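You operate a simulated robot arm through the tools that you are given. There is no shell and no other tool.

You are at the controls of a simulated robot arm. One attempt, no reset.

TASK
The right filter pot leaks: stop the pump, shut its valve and wipe the oil off the shelf.
Fine: use the white cloth and put it back; leave the other pot alone. What is to be rubbed or washed off counts as gone when no trace of it is left.

Only the result counts: the job must be done as asked and must still hold three seconds after the hand-in. Knocking over, shifting, dropping, spilling or breaking anything else fails it. Flat cloth is picked up by pressing the open fingertips on it (5 to 10 N) and closing them slowly along it; thin cloth reads only 2 to 8 mm in the jaws.

THE ROBOT
A 6-joint arm with a two-finger parallel gripper, fixed in place. Base frame: the origin is at the foot of the arm, x ahead of it, y to its left, z up; the work surface is at about z = 0.7. Readings come in m, degrees, newtons and seconds.
With the tool pointing down near the work surface it reaches from about 0.22 to 0.62 m from the base axis. Its first joint turns from -66.0 to 66.0 degrees. Payload 2.7 kg.
The TCP is the grasp point between the finger pads, 0.023 m short of the fingertips. In the tool frame z runs along the fingers and y along their closing line. Largest opening 0.094 m; finger width 0.038, thickness 0.01; the body of the gripper, 0.054 by 0.096 m, starts 0.039 m behind the TCP.
Orientation is that of the tool frame in the base frame, as a unit quaternion [x, y, z, w]. With the fingers straight down and closing along the base's y, the tool's x points along the base's -x, its y along +y and its z along -z.

THE INTERFACE
- The arm moves only by the tool servo_tool. Its argument "targets" is a list of rows, each a list of 7 numbers: the shift along the tool's x, y, z in cm, then the turn, a rotation vector about the tool's x, y, z in degrees, then the gripper command, from -1 (fully open) to 1 (shut), values between in proportion. In form: [[dx, dy, dz, rx, ry, rz, jaw], ...]. A call has 1 to 20 rows; each row is the pose to reach, as a shift and turn from the pose commanded when the call began, along the tool's axes at that moment. A row lasts 0.2 s, in which the tool goes at most 0.05 m and 8.6 degrees; a call with a longer step from one row to the next is refused whole, and so is a gripper value outside its range. A pose out of reach is approached as far as the arm can. The call stops where the force on the tool passes 90 N (or 10 N more than at its start, if that is more) or the arm is blocked; 0.2 s more then pass. The fingers move at their own pace (about 0.045 m/s each) and stop on an object; they squeeze with about 42 N. The grip force told is the motor's: it shows also when the fingers shut on nothing. Time passes only in rows, and 0.2 s behind the last, so rows that repeat a pose let the fingers close. The reply holds the time, the measured pose of the TCP, the force on the tool along the base axes, the opening and the grip force, in the units named above and with some noise, with the torque about the TCP (base axes, N m) and any sound that the robot's microphone picked up, and new pictures: "show" is both (left out), scene, wrist or none.
- Cameras (640 x 400 px; columns grow to the right, rows downward): "scene" is fixed at [0.0766, -0.4341, 1.4051]; the picture's right is [0.76, -0.65, 0.00], its down [-0.36, -0.43, -0.83] and it looks along [0.54, 0.63, -0.56] (base axes); focal length 308 px, centre (320, 200). "wrist" rides on the gripper at [0.086, 0.016, -0.074] in the tool frame; the picture's right is [-0.18, 0.98, 0.00], its down [-0.58, -0.11, -0.81] and it looks along [-0.79, -0.15, 0.59] (tool axes); focal length 243 px, centre (320, 200). There is no depth. A picture from a camera that has moved, and an enlarged one, comes with that camera's place and axes in the base frame and with its lens.
- inspect(camera, box): a new picture of the part [left, top, right, bottom] of that camera's present view, enlarged. It takes no simulated time.
- close_job(): hands the job in; it is judged then, once.

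Nothing tells you positions but the pictures and the camera data. Unless the task says otherwise, let go and move clear before handing in.

The tools are called after ">>>" as a command line: name --pt "numbers of a row" for each row, then --argument value for the rest, lists and objects as JSON in quotes. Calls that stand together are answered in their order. servo_tool: Moves the arm, as the interface text tells. Its arguments: {"type":"object","properties":{"targets":{"type":"array","items":{"type":"array","items":{"type":"number"}}},"show":{"type":"string","enum":["both","scene","wrist","none"]}},"required":["targets"]} The other tools are called the same way: inspect (camera, box) takes an enlarged picture of a part of a camera's view; close_job () hands the job in.

At the start:

```text
clock: 0.0
eef_pos: [0.3033, 0.2219, 1.1047]
ee_rot: [0.0, 1.0, 0.0, 0.0]
wrist_force: [-0.3, 0.2, -0.8]
moment: [0.0, 0.01, 0.01]
gripper_width: 0.0942
grip_force: 0.0
```

scene: 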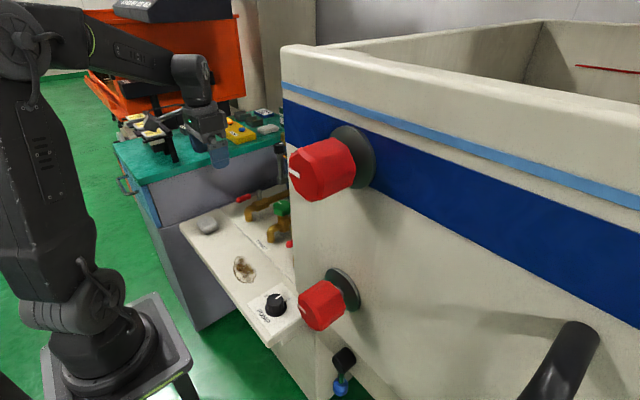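
wrist: 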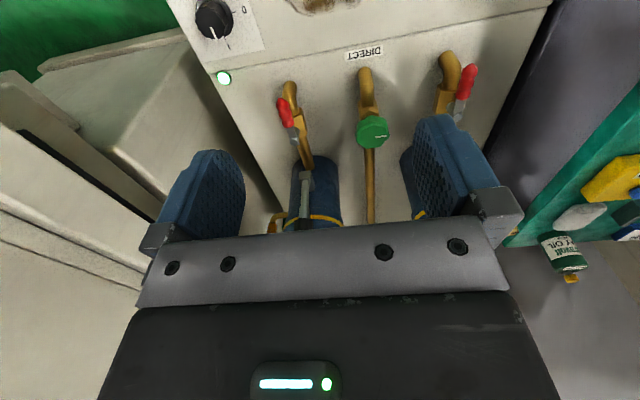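

I see a panel with a shelf carrying a black rotary knob, an oil stain and something grey/white (perhaps the cloth), with pipes, levers and a green valve behind. I'll take enlarged pictures before moving.

>>> inspect --camera "scene" --box '[170, 170, 310, 350]'

>>> inspect --camera "wrist" --box '[160, 0, 560, 250]'

>>> inspect --camera "scene" --box '[110, 90, 310, 215]'

```text
2.22 times, centred on (240, 260) of scene
camera zoom: at [0.0766, -0.4341, 1.4051], right [0.76, -0.65, 0.0], down [-0.36, -0.43, -0.83], along [0.54, 0.63, -0.56], focal length 685 px, centre (498, 67)
```

zoom: 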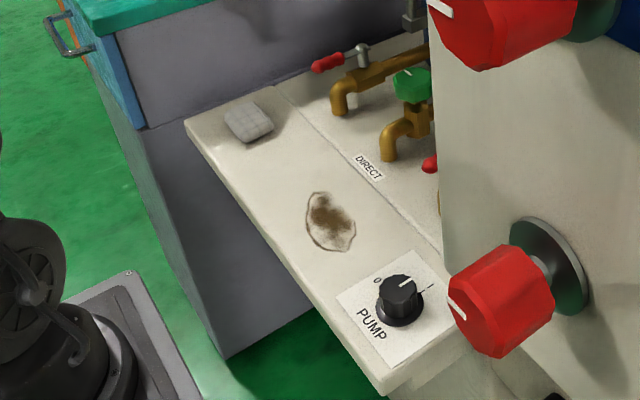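

```text
1.60 times, centred on (360, 125) of wrist
camera zoom: at [0.218, 0.2388, 1.1782], right [0.18, 0.98, 0.0], down [0.58, -0.11, 0.81], along [0.79, -0.15, -0.59], focal length 388 px, centre (256, 320)
```

zoom: 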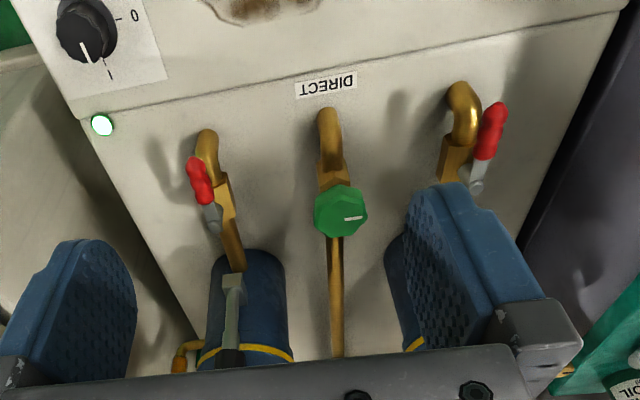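

```text
3.20 times, centred on (210, 152) of scene
camera zoom: at [0.0766, -0.4341, 1.4051], right [0.76, -0.65, 0.0], down [-0.36, -0.43, -0.83], along [0.54, 0.63, -0.56], focal length 987 px, centre (672, 352)
```

zoom: 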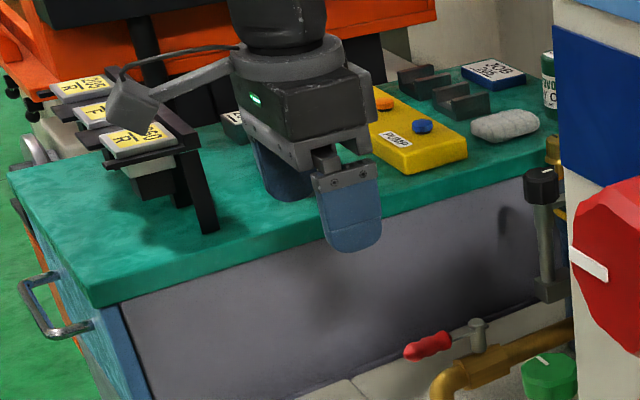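

The shelf holds the pump knob at about (0.33, 0.04), the oil stain at about (0.33, 0.22) and a folded pale cloth at about (0.34, 0.51). Two red levers and a green DIRECT valve sit behind them. I'll tilt the wrist camera downward to see the knob and valves properly.

>>> servo_tool --pt "0 0 0 0 8 0 -1" --pt "0 0 0 0 16 0 -1" --pt "0 0 0 0 24 0 -1" --pt "0 0 0 0 30 0 -1" --pt "0 0 0 0 30 0 -1"

```text
clock: 1.2
eef_pos: [0.3038, 0.2221, 1.104]
ee_rot: [0.0, 0.966, 0.0, -0.26]
wrist_force: [-0.8, -0.9, 0.6]
moment: [0.01, 0.01, -0.01]
gripper_width: 0.0939
grip_force: 0.1
camera wrist: at [0.267, 0.2388, 1.2118], right [0.16, 0.98, -0.09], down [0.91, -0.11, 0.41], along [0.39, -0.15, -0.91], focal length 243 px, centre (320, 200)
```

scene: 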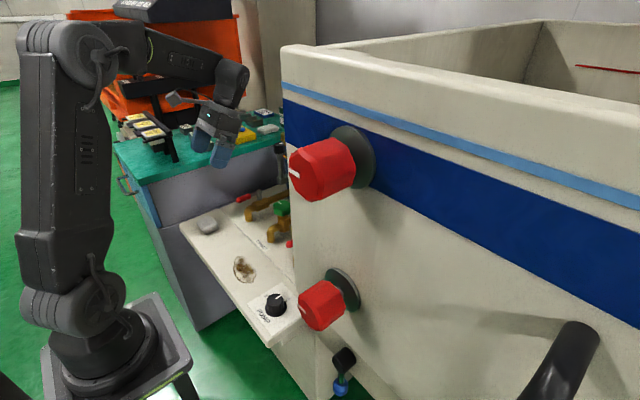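
wrist: 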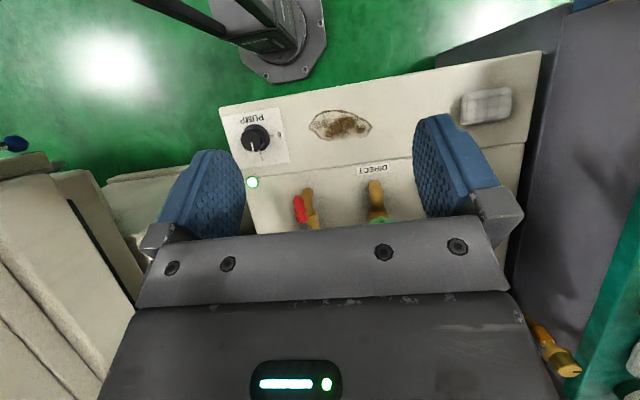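

The tilted view shows the whole shelf from above: knob, stain, folded white cloth and taps. I'll enlarge these details.

>>> inspect --camera "wrist" --box '[210, 80, 410, 205]'

>>> inspect --camera "wrist" --box '[430, 60, 560, 141]'

>>> inspect --camera "scene" --box '[225, 170, 305, 250]'

>>> inspect --camera "scene" --box '[230, 280, 310, 340]'

```text
3.20 times, centred on (310, 142) of wrist
camera zoom: at [0.267, 0.2388, 1.2118], right [0.16, 0.98, -0.09], down [0.91, -0.11, 0.41], along [0.39, -0.15, -0.91], focal length 776 px, centre (352, 384)
```

zoom: 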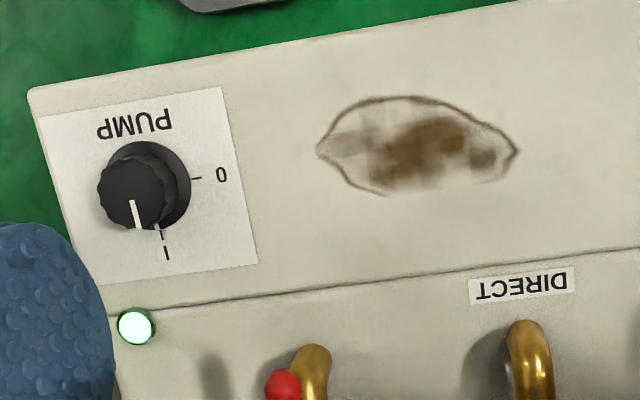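

```text
4.92 times, centred on (495, 100) of wrist
camera zoom: at [0.267, 0.2388, 1.2118], right [0.16, 0.98, -0.09], down [0.91, -0.11, 0.41], along [0.39, -0.15, -0.91], focal length 1194 px, centre (-542, 690)
```

zoom: 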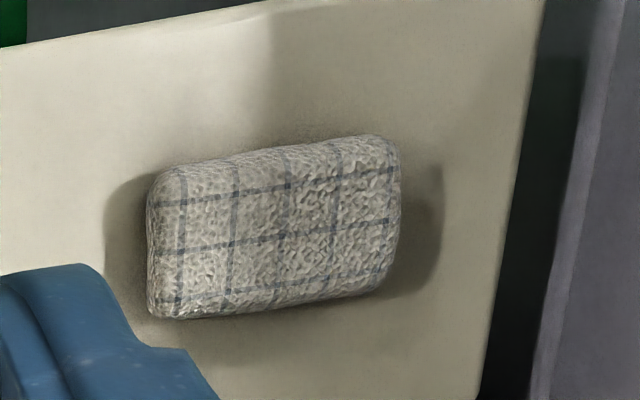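

```text
5.00 times, centred on (265, 210) of scene
camera zoom: at [0.0766, -0.4341, 1.4051], right [0.76, -0.65, 0.0], down [-0.36, -0.43, -0.83], along [0.54, 0.63, -0.56], focal length 1542 px, centre (595, 150)
```

zoom: 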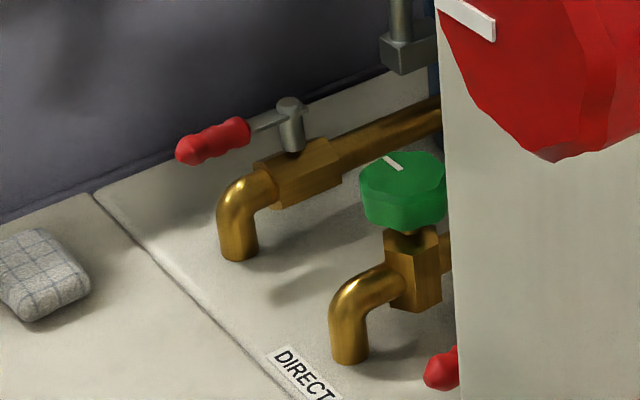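

```text
6.67 times, centred on (270, 310) of scene
camera zoom: at [0.0766, -0.4341, 1.4051], right [0.76, -0.65, 0.0], down [-0.36, -0.43, -0.83], along [0.54, 0.63, -0.56], focal length 2056 px, centre (653, -533)
```

zoom: 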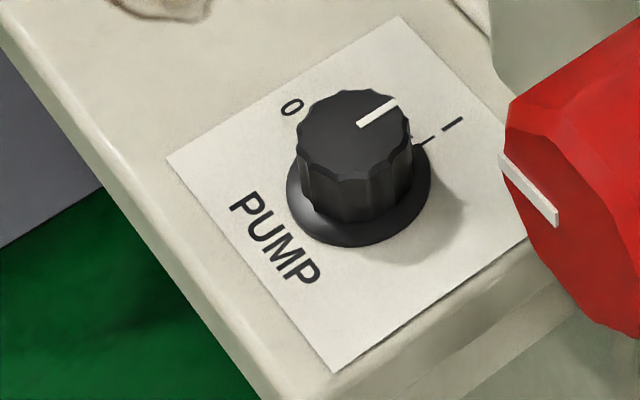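

The shelf cloth looks like a thick folded pad with a fine blue check. There's another pale object on the green bench, so I'll check it before deciding which is "the white cloth".

>>> inspect --camera "scene" --box '[225, 95, 295, 150]'

>>> inspect --camera "scene" --box '[185, 205, 235, 245]'

>>> inspect --camera "scene" --box '[100, 90, 240, 180]'

```text
7.27 times, centred on (260, 122) of scene
camera zoom: at [0.0766, -0.4341, 1.4051], right [0.76, -0.65, 0.0], down [-0.36, -0.43, -0.83], along [0.54, 0.63, -0.56], focal length 2243 px, centre (756, 764)
```

zoom: 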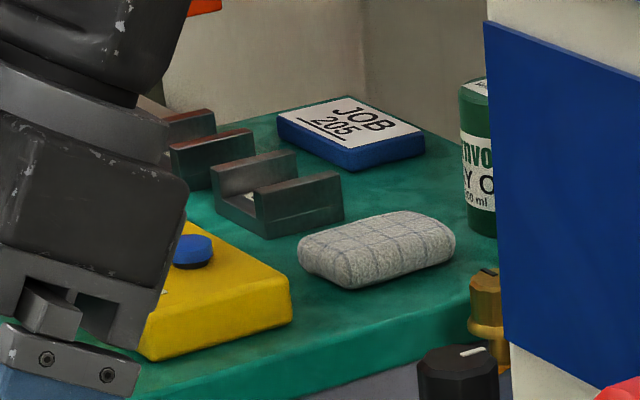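

```text
10.00 times, centred on (210, 225) of scene
camera zoom: at [0.0766, -0.4341, 1.4051], right [0.76, -0.65, 0.0], down [-0.36, -0.43, -0.83], along [0.54, 0.63, -0.56], focal length 3084 px, centre (1420, -50)
```

zoom: 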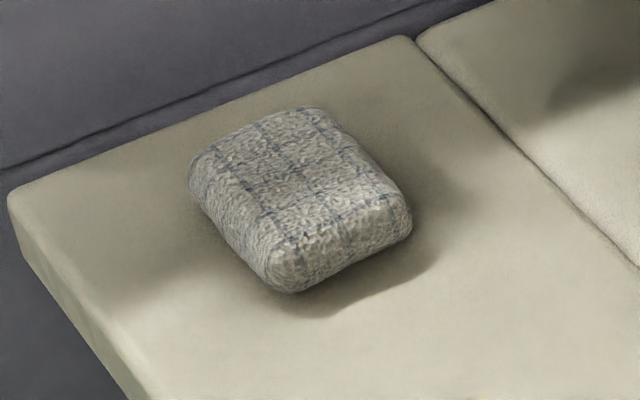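

```text
4.44 times, centred on (170, 135) of scene
camera zoom: at [0.0766, -0.4341, 1.4051], right [0.76, -0.65, 0.0], down [-0.36, -0.43, -0.83], along [0.54, 0.63, -0.56], focal length 1371 px, centre (987, 489)
```

zoom: 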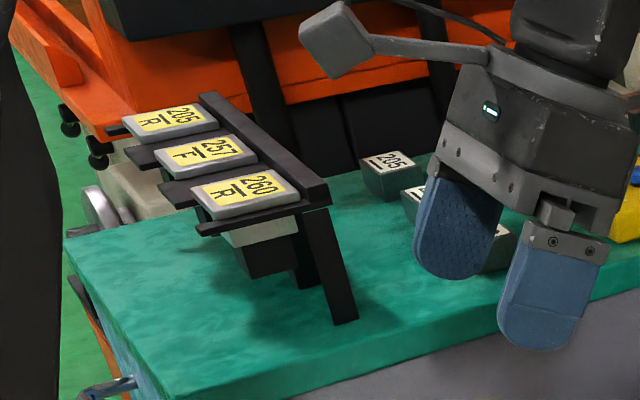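

The bench object is far out of reach, so the shelf cloth (about 8 × 5 cm, centred near (0.333, 0.48)) must be the one meant. Before touching a valve I'll raise the camera and tilt it forward, to see the pots and check which valve feeds the right one.

>>> servo_tool --pt "2.5 -0.4 -2 0 -8 0 -1" --pt "5 -0.8 -4 0 -16 0 -1" --pt "7.5 -1.2 -6 0 -24 0 -1" --pt "10 -1.6 -8 0 -32 0 -1" --pt "12.7 -2 -10 0 -36 0 -1" --pt "12.7 -2 -10 0 -36 0 -1"

```text
clock: 2.6
eef_pos: [0.2455, 0.2005, 1.2551]
ee_rot: [0.0, 0.999, -0.001, 0.054]
wrist_force: [-0.5, 0.1, 0.8]
moment: [-0.04, 0.0, -0.02]
gripper_width: 0.0939
grip_force: 0.0
camera wrist: at [0.1516, 0.2176, 1.3193], right [0.18, 0.98, 0.02], down [0.49, -0.11, 0.86], along [0.85, -0.15, -0.5], focal length 243 px, centre (320, 200)
```

scene: 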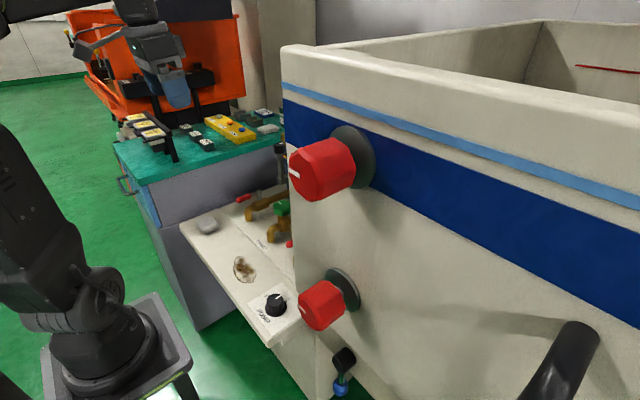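
wrist: 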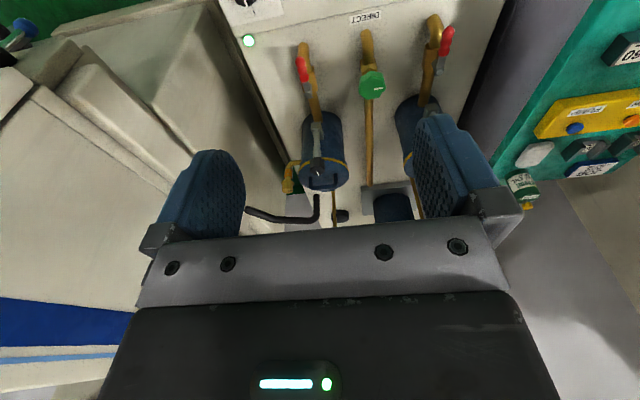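

>>> inspect --camera "wrist" --box '[230, 0, 480, 156]'

>>> inspect --camera "wrist" --box '[250, 100, 430, 230]'

>>> inspect --camera "wrist" --box '[0, 0, 260, 160]'

```text
2.56 times, centred on (355, 78) of wrist
camera zoom: at [0.1516, 0.2176, 1.3193], right [0.18, 0.98, 0.02], down [0.49, -0.11, 0.86], along [0.85, -0.15, -0.5], focal length 621 px, centre (230, 512)
```

zoom: 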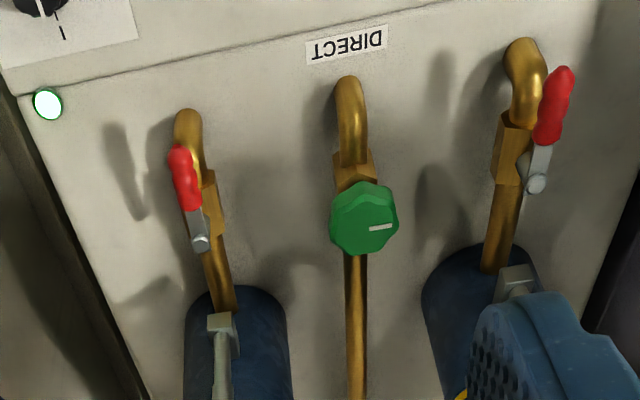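

```text
3.08 times, centred on (340, 165) of wrist
camera zoom: at [0.1516, 0.2176, 1.3193], right [0.18, 0.98, 0.02], down [0.49, -0.11, 0.86], along [0.85, -0.15, -0.5], focal length 746 px, centre (258, 308)
```

zoom: 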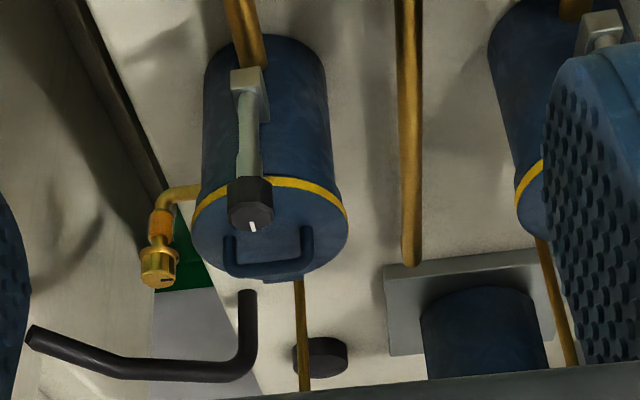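

```text
2.46 times, centred on (130, 80) of wrist
camera zoom: at [0.1516, 0.2176, 1.3193], right [0.18, 0.98, 0.02], down [0.49, -0.11, 0.86], along [0.85, -0.15, -0.5], focal length 597 px, centre (788, 495)
```

zoom: 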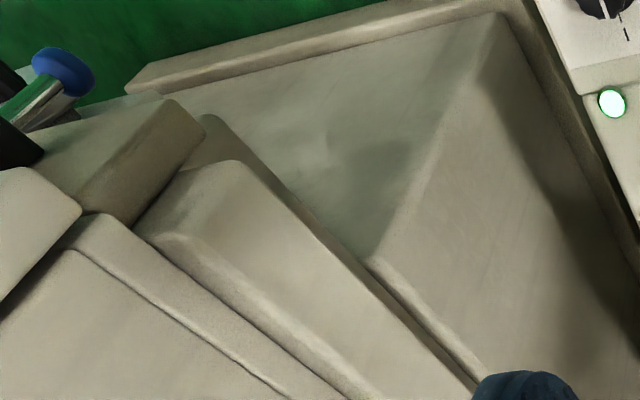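

The pots show clearly now. Each pot's pipe has its own red lever valve, both lying along the pipe (open), and the middle green valve is the DIRECT bypass. The pump knob points at I, so I'll go above it for a close look.

>>> servo_tool --pt "-0.45 -1.6 3.4 0 1 0 -1" --pt "-0.9 -3.2 6.8 0 2 0 -1" --pt "-1.35 -4.8 10.2 0 3 0 -1" --pt "-1.8 -6.4 13.7 0 4 0 -1" --pt "-2.25 -8 17.1 0 5 0 -1" --pt "-2.7 -9.6 20.5 0 6 0 -1" --pt "-3.15 -11.2 23.9 0 6 0 -1" --pt "-3.6 -12.8 27.3 0 6 0 -1" --pt "-4.05 -14.4 30.7 0 6 0 -1" --pt "-4.46 -16 34.1 0 6 0 -1" --pt "-4.46 -16 34.1 0 6 0 -1"

```text
clock: 5.0
eef_pos: [0.3253, 0.0427, 0.9198]
ee_rot: [0.0, 1.0, 0.0, -0.001]
wrist_force: [0.4, 0.9, -0.5]
moment: [-0.01, -0.04, 0.04]
gripper_width: 0.094
grip_force: 0.1
camera wrist: at [0.238, 0.0586, 0.9934], right [0.18, 0.98, 0.0], down [0.58, -0.11, 0.81], along [0.79, -0.15, -0.59], focal length 243 px, centre (320, 200)
```

scene: 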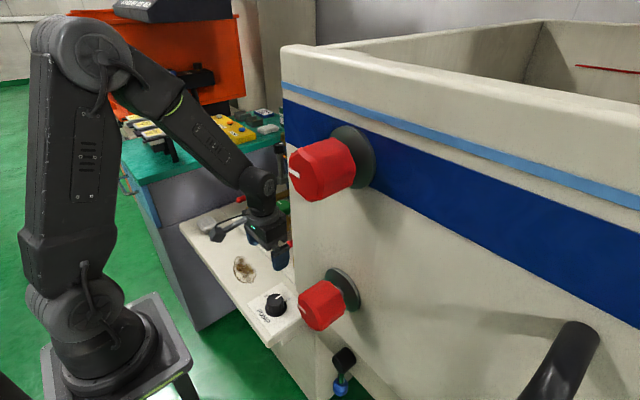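
wrist: 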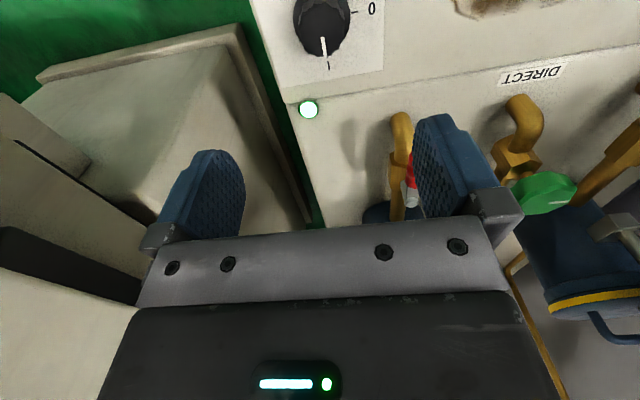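

I'm above the knob, which appears centred at column 320, so y alignment looks good. I'll zoom in for its centre and pointer direction.

>>> inspect --camera "wrist" --box '[240, 0, 400, 100]'

```text
4.00 times, centred on (320, 50) of wrist
camera zoom: at [0.238, 0.0586, 0.9934], right [0.18, 0.98, 0.0], down [0.58, -0.11, 0.81], along [0.79, -0.15, -0.59], focal length 970 px, centre (320, 800)
```

zoom: 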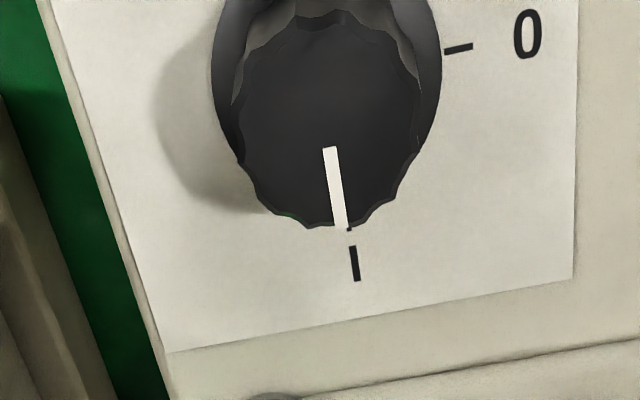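

The knob centre is at about (0.325, 0.044), with I along +x and 0 along +y, so it needs 90° counter-clockwise seen from above. I'll pre-rotate the gripper 40° the other way, descend most of the way and recheck.

>>> servo_tool --pt "0 0.15 2 0 0 8 -1" --pt "0 0.15 5 0 0 16 -1" --pt "0 0.15 8 0 0 24 -1" --pt "0 0.15 11 0 0 32 -1" --pt "0 0.15 13 0 0 40 -1" --pt "0 0.15 15 0 0 40 -1" --pt "0 0.15 15 0 0 40 -1"

```text
clock: 6.6
eef_pos: [0.3242, 0.044, 0.7707]
ee_rot: [0.342, 0.94, 0.0, 0.0]
wrist_force: [0.6, 1.3, -0.5]
moment: [0.02, 0.0, 0.02]
gripper_width: 0.094
grip_force: 0.0
camera wrist: at [0.2686, 0.1122, 0.8439], right [0.77, 0.63, 0.0], down [0.37, -0.46, 0.81], along [0.51, -0.62, -0.59], focal length 243 px, centre (320, 200)
```

scene: 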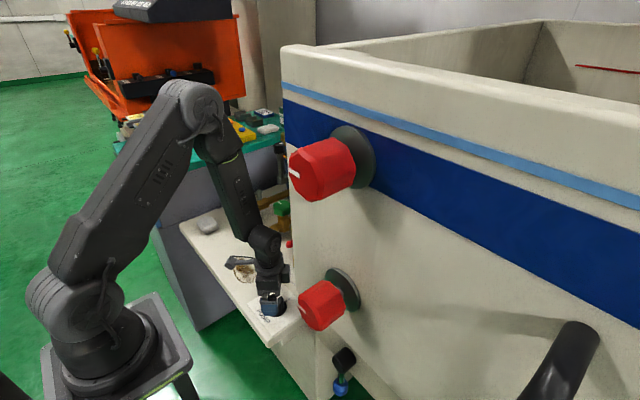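
wrist: 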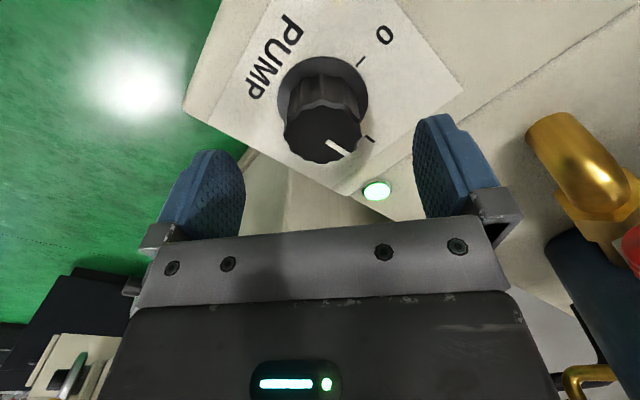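

The knob top sits centred between the fingers. Next I descend so the tips surround the knob, then close.

>>> servo_tool --pt "0 0 1.2 0 0 0 -1" --pt "0 0 2.4 0 0 0 -1" --pt "0 0 3.2 0 0 0 -1" --pt "0 0 3.2 0 0 0 -1" --show "wrist"

```text
clock: 7.6
eef_pos: [0.324, 0.0442, 0.7381]
ee_rot: [0.342, 0.94, 0.0, 0.0]
wrist_force: [-0.3, -0.2, -0.5]
moment: [-0.01, 0.01, 0.0]
gripper_width: 0.0941
grip_force: 0.1
camera wrist: at [0.2687, 0.1118, 0.8119], right [0.77, 0.63, 0.0], down [0.38, -0.46, 0.81], along [0.51, -0.62, -0.59], focal length 243 px, centre (320, 200)
```

wrist: 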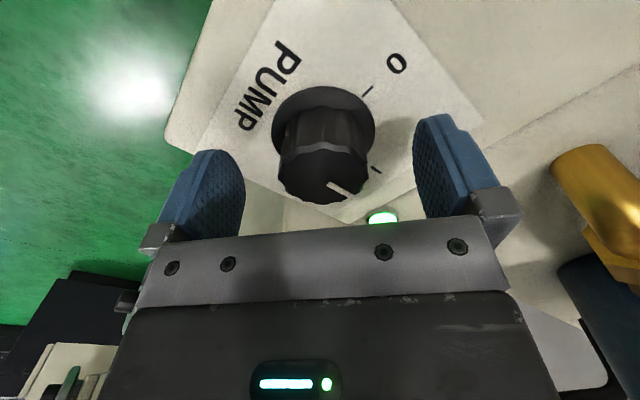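

The fingers straddle the knob with no contact. I'll close on it and read the opening.

>>> servo_tool --pt "0 0 0 0 0 0 -0.2" --pt "0 0 0 0 0 0 0.2" --pt "0 0 0 0 0 0 1" --pt "0 0 0 0 0 0 1" --pt "0 0 0 0 0 0 1" --show "wrist"

```text
clock: 8.8
eef_pos: [0.3249, 0.0449, 0.7388]
ee_rot: [0.341, 0.94, 0.001, 0.001]
wrist_force: [7.0, 14.6, -7.7]
moment: [-0.26, 0.01, 0.09]
gripper_width: 0.0439
grip_force: 45.0
camera wrist: at [0.2695, 0.1125, 0.8121], right [0.77, 0.64, 0.0], down [0.37, -0.46, 0.81], along [0.51, -0.62, -0.59], focal length 243 px, centre (320, 200)
```

wrist: 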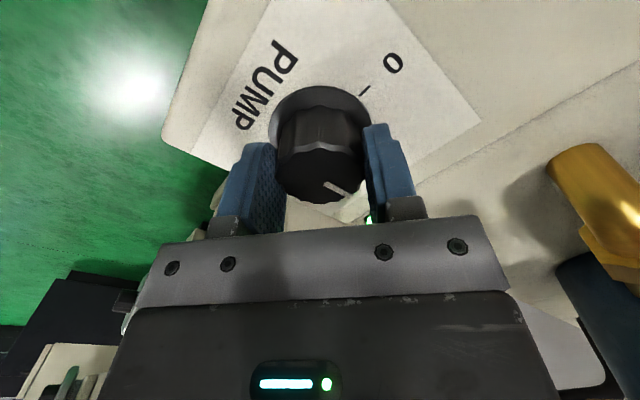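

The knob is gripped (44 mm opening), with a small side force suggesting a 1 mm offset. I'll correct that and turn counter-clockwise toward 0.

>>> servo_tool --pt "0 0.1 0 0 0 -8 1" --pt "0 0.1 0 0 0 -16 1" --pt "0 0.1 0 0 0 -24 1" --pt "0 0.1 0 0 0 -32 1" --pt "0 0.1 0 0 0 -40 1" --pt "0 0.1 0 0 0 -48 1" --pt "0 0.1 0 0 0 -56 1" --pt "0 0.1 0 0 0 -64 1" --pt "0 0.1 0 0 0 -72 1" --pt "0 0.1 0 0 0 -80 1" --pt "0 0.1 0 0 0 -80 1"

```text
clock: 11.2
eef_pos: [0.3257, 0.0435, 0.7379]
ee_rot: [-0.341, 0.94, 0.0, 0.003]
wrist_force: [28.3, -42.0, 12.4]
moment: [-0.67, -0.03, 0.12]
gripper_width: 0.0436
grip_force: 45.6
camera wrist: at [0.2499, 0.0004, 0.8116], right [-0.49, 0.87, 0.0], down [0.51, 0.29, 0.81], along [0.71, 0.4, -0.59], focal length 243 px, centre (320, 200)
```

scene: 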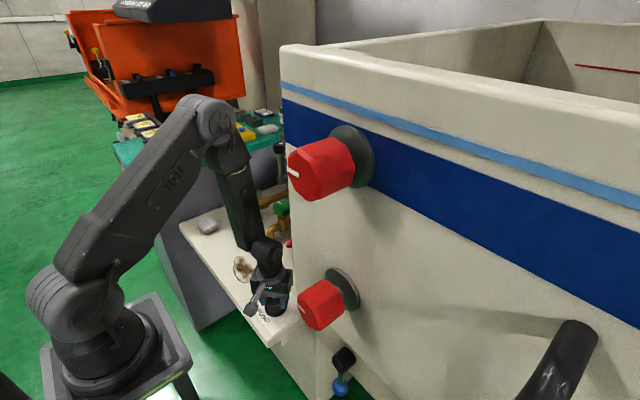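
wrist: 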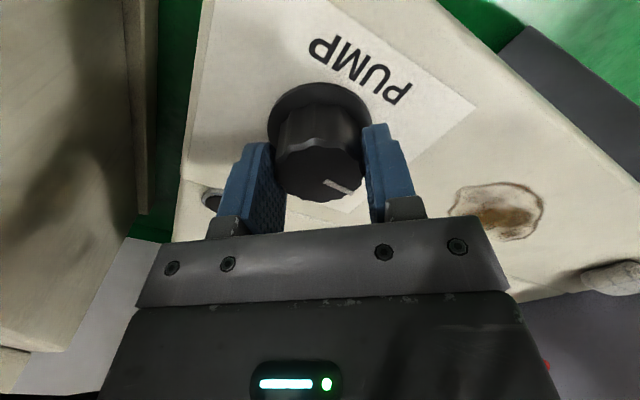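

The knob follows and the indicator lamp looks dark now. I'll zoom to compare the pointer with the 0 mark.

>>> inspect --camera "wrist" --box '[190, 60, 450, 225]'

```text
2.42 times, centred on (320, 142) of wrist
camera zoom: at [0.2499, 0.0004, 0.8116], right [-0.49, 0.87, 0.0], down [0.51, 0.29, 0.81], along [0.71, 0.4, -0.59], focal length 588 px, centre (320, 339)
```

zoom: 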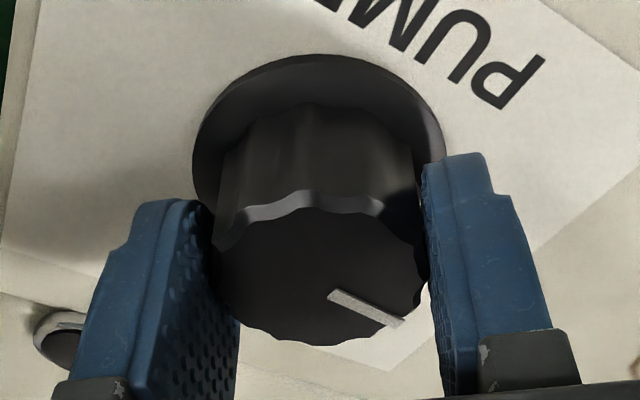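

Rotation so far is about 80°, with the lamp dark. I'll finish the last 10° while correcting the lateral offset.

>>> servo_tool --pt "0 -0.2 0 0 0 -4 1" --pt "0 -0.2 0 0 0 -7 1" --pt "0 -0.2 0 0 0 -10 1" --pt "0 -0.2 0 0 0 -10 1" --show "wrist"

```text
clock: 12.2
eef_pos: [0.3256, 0.042, 0.7371]
ee_rot: [-0.422, 0.907, 0.001, 0.0]
wrist_force: [12.7, -20.4, 16.2]
moment: [-0.21, -0.36, -0.98]
gripper_width: 0.0434
grip_force: 45.6
camera wrist: at [0.2583, -0.013, 0.8116], right [-0.63, 0.77, 0.0], down [0.46, 0.37, 0.81], along [0.62, 0.51, -0.59], focal length 243 px, centre (320, 200)
```

wrist: 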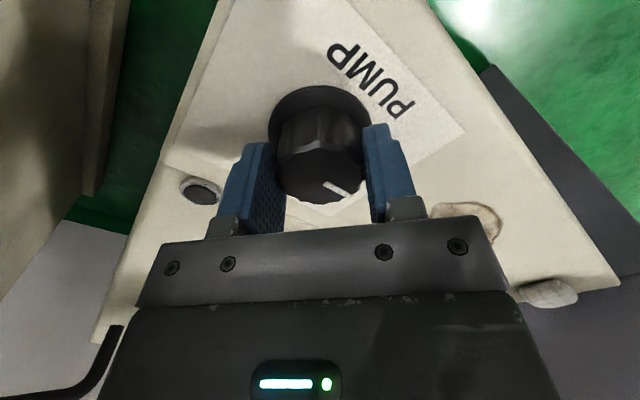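

A torque of about 1 Nm suggests the knob reached its stop at 0. I'll release, rise and check.

>>> servo_tool --pt "0 0 0 0 0 0 0.0" --pt "0 0 0 0 0 0 -0.6" --pt "0 0 0 0 0 0 -1" --pt "0 0 -2 0 0 0 -1" --pt "0 0 -5 0 0 0 -1" --pt "0 0 -9 0 0 0 -1" --pt "0 0 -12 0 0 0 -1" --pt "0 0 -12 0 0 0 -1"

```text
clock: 14.0
eef_pos: [0.3245, 0.0429, 0.8577]
ee_rot: [-0.423, 0.906, 0.0, 0.0]
wrist_force: [-0.1, 0.2, 0.0]
moment: [0.01, 0.0, -0.01]
gripper_width: 0.0941
grip_force: 0.0
camera wrist: at [0.2576, -0.0129, 0.9317], right [-0.63, 0.77, 0.0], down [0.46, 0.38, 0.81], along [0.62, 0.51, -0.59], focal length 243 px, centre (320, 200)
```

scene: 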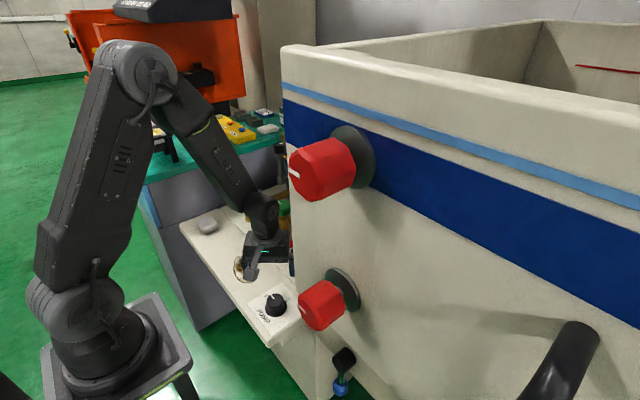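
wrist: 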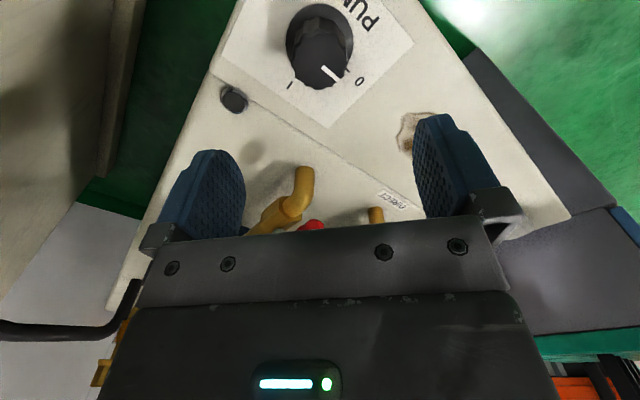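

>>> inspect --camera "wrist" --box '[210, 0, 420, 131]'

>>> inspect --camera "scene" --box '[230, 280, 310, 340]'

```text
3.05 times, centred on (315, 66) of wrist
camera zoom: at [0.2576, -0.0129, 0.9317], right [-0.63, 0.77, 0.0], down [0.46, 0.38, 0.81], along [0.62, 0.51, -0.59], focal length 739 px, centre (335, 610)
```

zoom: 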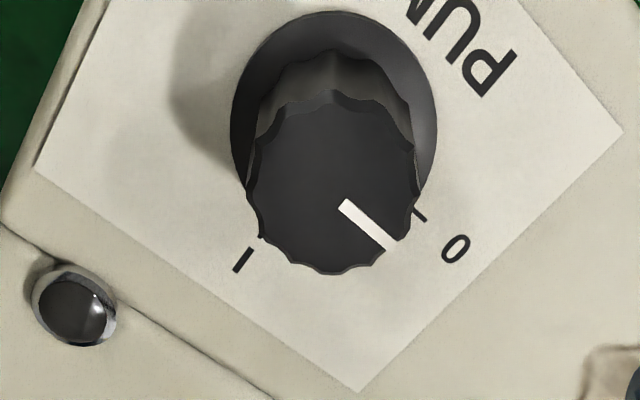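

```text
6.67 times, centred on (270, 310) of scene
camera zoom: at [0.0766, -0.4341, 1.4051], right [0.76, -0.65, 0.0], down [-0.36, -0.43, -0.83], along [0.54, 0.63, -0.56], focal length 2056 px, centre (653, -533)
```

zoom: 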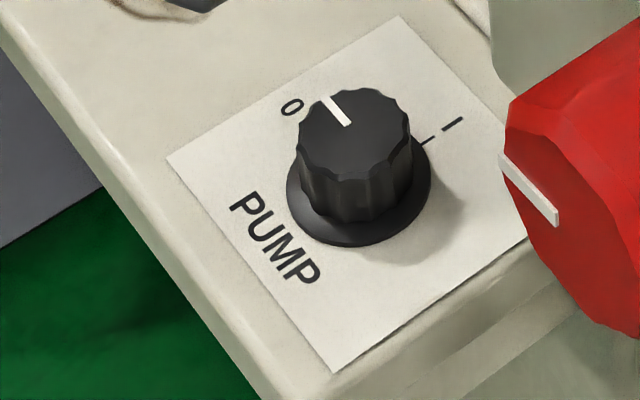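

The pointer is on 0 and the lamp is dark, so the pump is stopped. Next I rise and square the gripper to look at the right pot's lever from close up.

>>> servo_tool --pt "-1.3 0.4 -3.5 0 0 7 -1" --pt "-2.6 0.8 -7 0 0 14 -1" --pt "-3.9 1.2 -10 0 0 21 -1" --pt "-5.2 1.6 -12 0 0 28 -1" --pt "-6.5 2.0 -13.5 0 0 36 -1" --pt "-7.8 2.5 -14.2 0 0 43 -1" --pt "-8.95 2.87 -14.2 0 0 50 -1" --pt "-8.95 2.87 -14.2 0 0 50 -1"

```text
clock: 15.8
eef_pos: [0.3612, 0.1289, 0.9998]
ee_rot: [0.001, 1.0, 0.0, 0.0]
wrist_force: [0.1, 0.2, 0.0]
moment: [0.03, -0.01, 0.02]
gripper_width: 0.094
grip_force: 0.1
camera wrist: at [0.2756, 0.1466, 1.0737], right [0.19, 0.98, 0.0], down [0.58, -0.11, 0.81], along [0.79, -0.15, -0.59], focal length 243 px, centre (320, 200)
```

scene: 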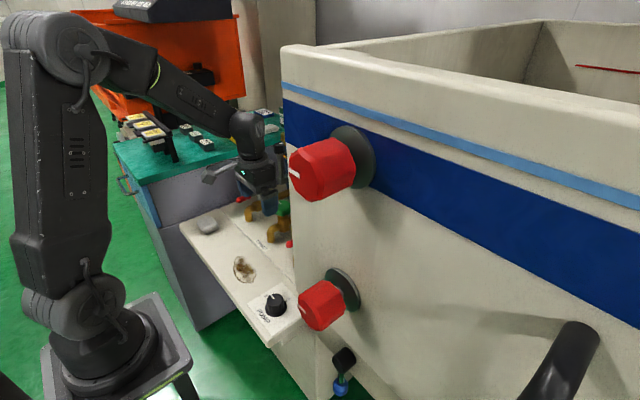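
wrist: 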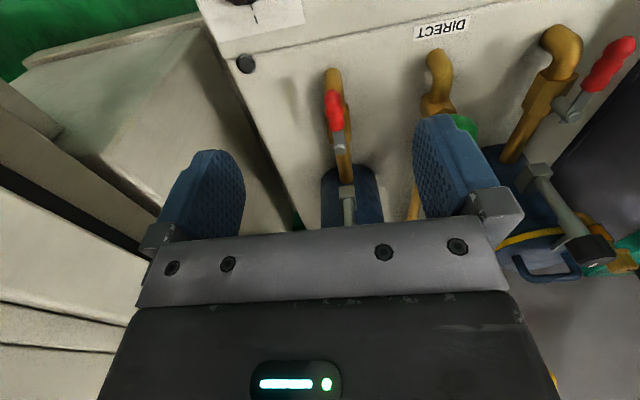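

>>> inspect --camera "wrist" --box '[240, 40, 440, 165]'

>>> inspect --camera "wrist" --box '[440, 0, 640, 290]'

```text
3.20 times, centred on (340, 102) of wrist
camera zoom: at [0.2756, 0.1466, 1.0737], right [0.19, 0.98, 0.0], down [0.58, -0.11, 0.81], along [0.79, -0.15, -0.59], focal length 776 px, centre (256, 512)
```

zoom: 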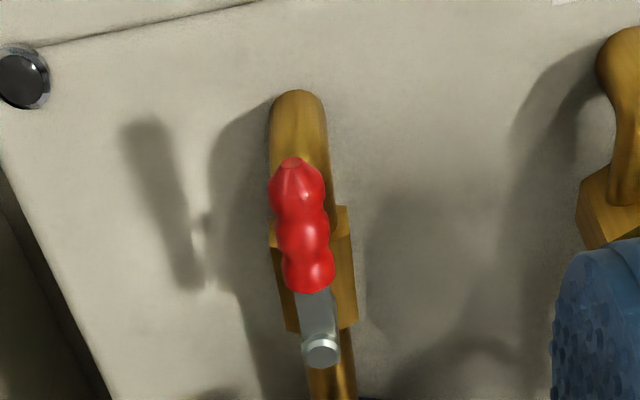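

```text
1.38 times, centred on (540, 145) of wrist
camera zoom: at [0.2756, 0.1466, 1.0737], right [0.19, 0.98, 0.0], down [0.58, -0.11, 0.81], along [0.79, -0.15, -0.59], focal length 335 px, centre (17, 276)
```

zoom: 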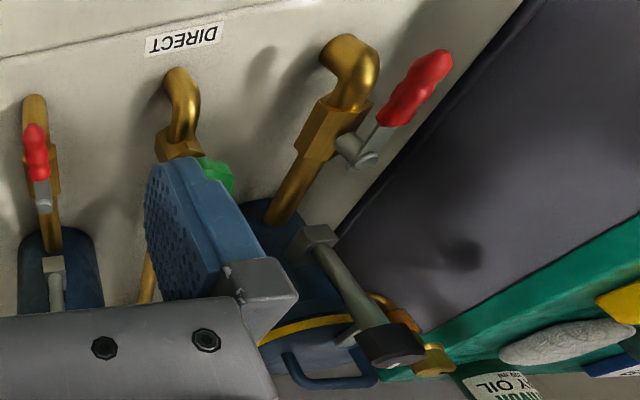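

The right lever lies parallel to its pipe (open), with its pivot at about x=0.52 and tip at about x=0.43. There is also a black knob on a stem at each pot, so I'll tilt the camera to identify it before acting.

>>> servo_tool --pt "1.5 0 0 0 -8 0 -1" --pt "3 0 0 0 -16 0 -1" --pt "4.5 0 0 0 -24 0 -1" --pt "6 0 0 0 -30 0 -1" --pt "6 0 0 0 -30 0 -1" --show "wrist"

>>> inspect --camera "wrist" --box '[230, 60, 430, 240]'

```text
clock: 17.0
eef_pos: [0.3075, 0.133, 1.0049]
ee_rot: [0.0, 0.966, 0.0, 0.258]
wrist_force: [-0.3, -0.5, -0.1]
moment: [0.01, -0.03, 0.01]
gripper_width: 0.0942
grip_force: 0.0
out of reach, approached as far as the arm can: row 4, 5
camera wrist: at [0.1954, 0.1494, 1.0253], right [0.16, 0.98, 0.09], down [0.1, -0.11, 0.99], along [0.98, -0.15, -0.12], focal length 243 px, centre (320, 200)
```

wrist: 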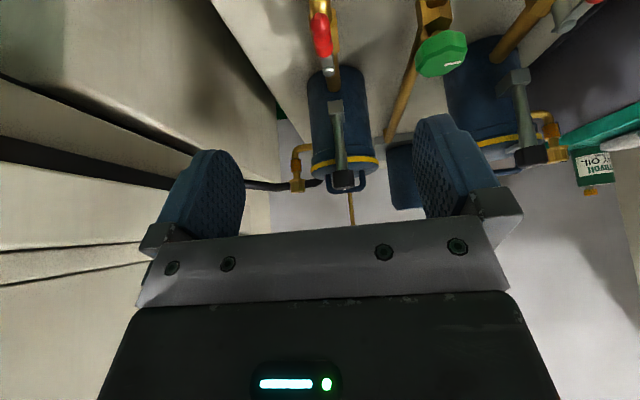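

```text
2.22 times, centred on (330, 150) of wrist
camera zoom: at [0.1954, 0.1494, 1.0253], right [0.16, 0.98, 0.09], down [0.1, -0.11, 0.99], along [0.98, -0.15, -0.12], focal length 539 px, centre (298, 311)
```

zoom: 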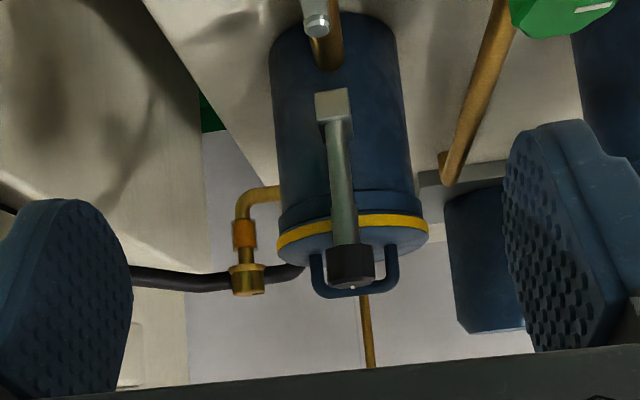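

Each pot's black knob sits on a post on the pot body itself. The valve in the right pot's line is the red lever: pivot about (0.531, 0.129), grip spanning x = 0.44 to 0.495 at z ≈ 0.787. I'll position the open fingers vertically above the red grip.

>>> servo_tool --pt "-1.5 0 0 0 7 0 -1" --pt "-3 -0.1 2 0 14 0 -1" --pt "-4.5 -0.2 4.5 0 21 0 -1" --pt "-6 -0.3 7 0 28 0 -1" --pt "-7.5 -0.4 10 0 30 0 -1" --pt "-9.4 -0.4 14 0 30 0 -1" --pt "-9.4 -0.4 14 0 30 0 -1"

```text
clock: 18.6
eef_pos: [0.4587, 0.1282, 0.9282]
ee_rot: [-0.001, 1.0, 0.001, -0.001]
wrist_force: [0.5, 0.8, 0.4]
moment: [0.05, 0.01, 0.01]
gripper_width: 0.094
grip_force: 0.0
camera wrist: at [0.373, 0.1449, 1.0029], right [0.18, 0.98, 0.0], down [0.58, -0.11, 0.81], along [0.79, -0.15, -0.59], focal length 243 px, centre (320, 200)
```

scene: 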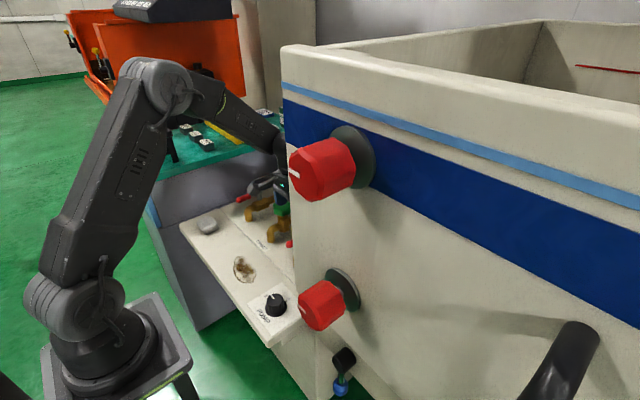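
wrist: 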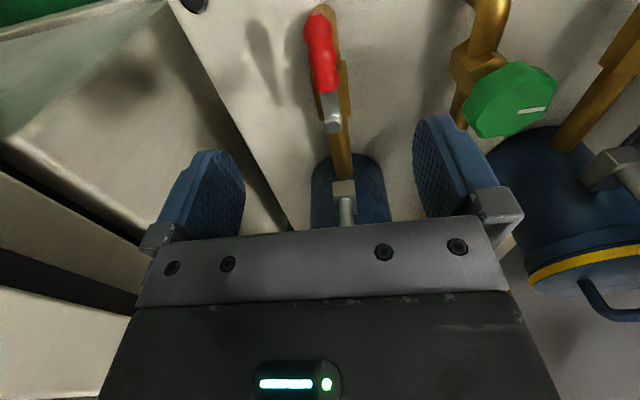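

The lever lies right under the gripper's closing plane. I'll lower to the handle with the jaws at about 6 cm, staying above the pipe.

>>> servo_tool --pt "-0.3 0.1 3 0 0 0 -0.6" --pt "-0.65 0.1 6 0 0 0 -0.3" --pt "-0.65 0.1 9 0 0 0 -0.3" --pt "-0.65 0.1 11 0 0 0 -0.3" --pt "-0.65 0.1 12.5 0 0 0 -0.3" --pt "-0.65 0.1 12.5 0 0 0 -0.3"

```text
clock: 20.0
eef_pos: [0.4647, 0.1294, 0.8052]
ee_rot: [0.0, 1.0, 0.0, 0.0]
wrist_force: [-0.7, 0.7, 0.2]
moment: [0.0, 0.02, 0.01]
gripper_width: 0.0609
grip_force: 0.1
camera wrist: at [0.379, 0.1464, 0.8786], right [0.18, 0.98, 0.0], down [0.58, -0.11, 0.81], along [0.79, -0.15, -0.59], focal length 243 px, centre (320, 200)
```

scene: 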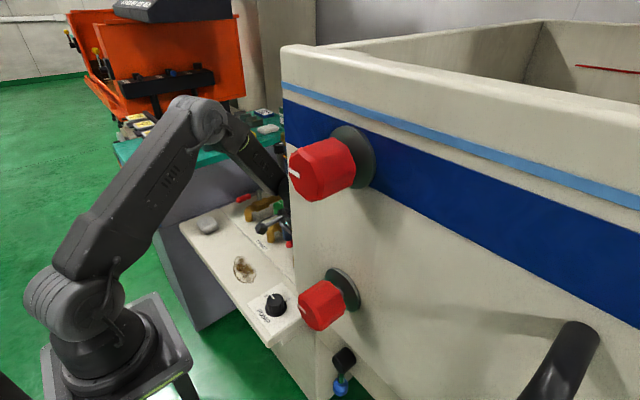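
wrist: 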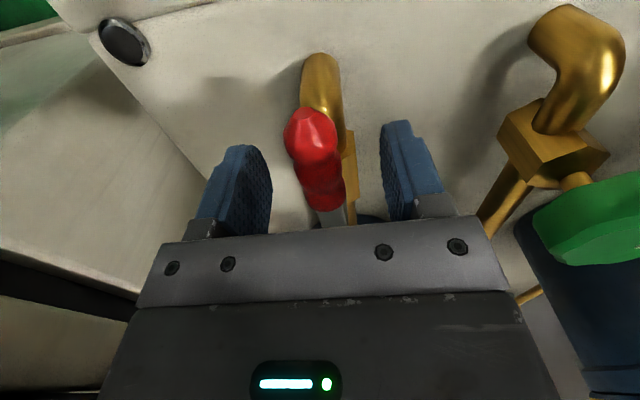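

The red grip is between the fingers. I'll move out slightly along the handle, lower 5 mm and close on it.

>>> servo_tool --pt "0.7 0 0.5 0 0 0 -0.3" --pt "0.7 0 0.5 0 0 0 0.2" --pt "0.7 0 0.5 0 0 0 0.6" --pt "0.7 0 0.5 0 0 0 1" --pt "0.7 0 0.5 0 0 0 1" --show "wrist"

```text
clock: 21.2
eef_pos: [0.458, 0.1294, 0.8011]
ee_rot: [0.001, 1.0, 0.0, 0.0]
wrist_force: [-1.4, 1.2, -0.5]
moment: [0.0, -0.16, 0.1]
gripper_width: 0.0213
grip_force: 44.6
camera wrist: at [0.372, 0.1467, 0.874], right [0.18, 0.98, 0.0], down [0.58, -0.11, 0.81], along [0.79, -0.15, -0.59], focal length 243 px, centre (320, 200)
```

wrist: 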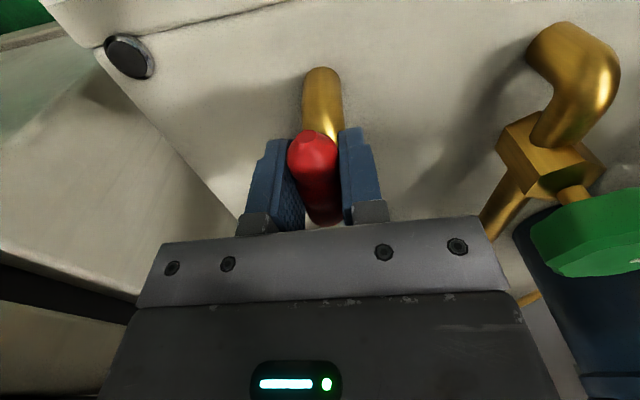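

It is gripped cleanly with almost no side load. I'll try 12° toward −y (the roomier side) and watch the forces to see whether that's the free direction.

>>> servo_tool --pt "-0.01 -0.38 0 0 0 -3 1" --pt "-0.04 -0.75 0 0 0 -6 1" --pt "-0.09 -1.13 0 0 0 -9 1" --pt "-0.16 -1.5 0 0 0 -12 1" --show "wrist"

```text
clock: 22.2
eef_pos: [0.4589, 0.1168, 0.8001]
ee_rot: [-0.107, 0.994, -0.001, -0.001]
wrist_force: [-4.5, 23.1, 4.6]
moment: [-0.23, 0.99, 1.42]
gripper_width: 0.0215
grip_force: 45.0
camera wrist: at [0.372, 0.1145, 0.8739], right [-0.03, 1.0, 0.0], down [0.59, 0.02, 0.81], along [0.81, 0.02, -0.59], focal length 243 px, centre (320, 200)
```

wrist: 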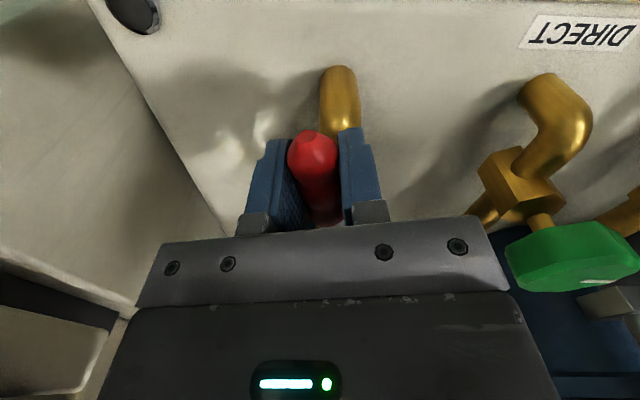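

The handle is moving with about 23 N, which looks like valve friction. I'll continue the arc to around 36° and see whether the force stays steady.

>>> servo_tool --pt "-0.04 -0.75 0 0 0 -6 1" --pt "-0.16 -1.5 0 0 0 -12 1" --pt "-0.35 -2.22 0 0 0 -18 1" --pt "-0.62 -2.93 0 0 0 -24 1" --show "wrist"

```text
clock: 23.2
eef_pos: [0.4714, 0.0907, 0.7994]
ee_rot: [-0.314, 0.95, 0.0, 0.0]
wrist_force: [-17.1, 27.7, 15.8]
moment: [0.49, -0.3, 1.83]
gripper_width: 0.023
grip_force: 44.7
camera wrist: at [0.3927, 0.0531, 0.8739], right [-0.44, 0.9, 0.0], down [0.53, 0.26, 0.81], along [0.73, 0.35, -0.59], focal length 243 px, centre (320, 200)
```

wrist: 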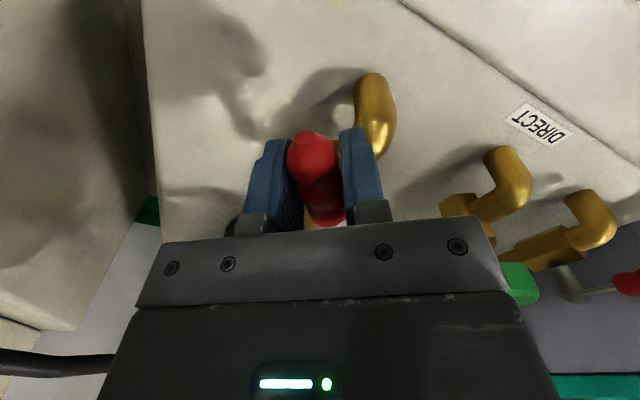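

The lever tracks the arc with steady friction, now at about 33°. I'll continue to about 78° and check.

>>> servo_tool --pt "-0.04 -0.75 0 0 0 -6 1" --pt "-0.16 -1.5 0 0 0 -12 1" --pt "-0.35 -2.22 0 0 0 -18 1" --pt "-0.62 -2.93 0 0 0 -24 1" --pt "-0.96 -3.6 0 0 0 -30 1" --pt "-1.38 -4.23 0 0 0 -36 1" --pt "-1.85 -4.82 0 0 0 -42 1"

```text
clock: 24.8
eef_pos: [0.5123, 0.0632, 0.7994]
ee_rot: [-0.632, 0.775, 0.002, -0.002]
wrist_force: [-20.6, 26.8, -0.5]
moment: [-0.1, 0.02, 1.48]
gripper_width: 0.0246
grip_force: 45.1
camera wrist: at [0.4809, -0.0183, 0.8725], right [-0.93, 0.38, 0.0], down [0.23, 0.55, 0.8], along [0.3, 0.75, -0.59], focal length 243 px, centre (320, 200)
```

scene: 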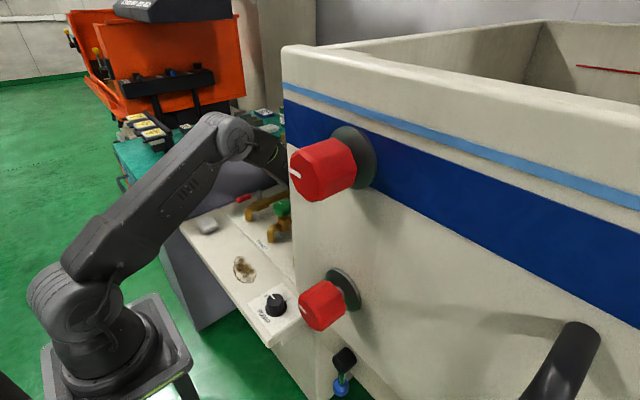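
wrist: 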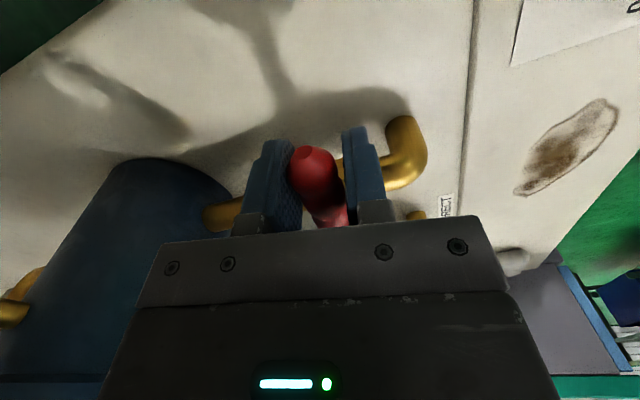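

The lever is at about 75° and still moving freely. I'll finish to 90° plus a little for lag, watching for the end stop.

>>> servo_tool --pt "-0.02 -0.5 0 0 0 -4 1" --pt "-0.07 -1.0 0 0 0 -8 1" --pt "-0.16 -1.5 0 0 0 -12 1" --pt "-0.24 -1.85 0 0 0 -15 1" --pt "-0.24 -1.85 0 0 0 -15 1"

```text
clock: 26.0
eef_pos: [0.521, 0.0585, 0.7955]
ee_rot: [0.724, -0.689, -0.015, 0.015]
wrist_force: [-74.5, 17.2, 21.9]
moment: [-0.28, -0.16, -1.1]
gripper_width: 0.0223
grip_force: 44.8
camera wrist: at [0.513, -0.0279, 0.8702], right [-0.99, 0.14, 0.04], down [0.11, 0.59, 0.8], along [0.09, 0.8, -0.6], focal length 243 px, centre (320, 200)
```

scene: 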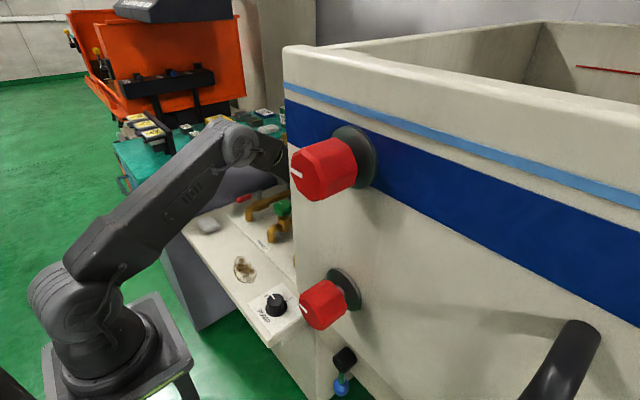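
wrist: 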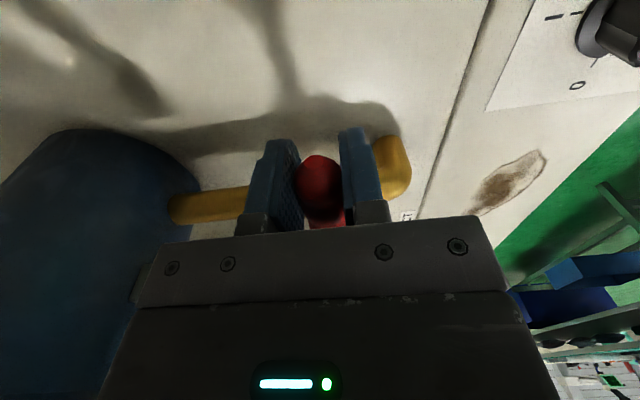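

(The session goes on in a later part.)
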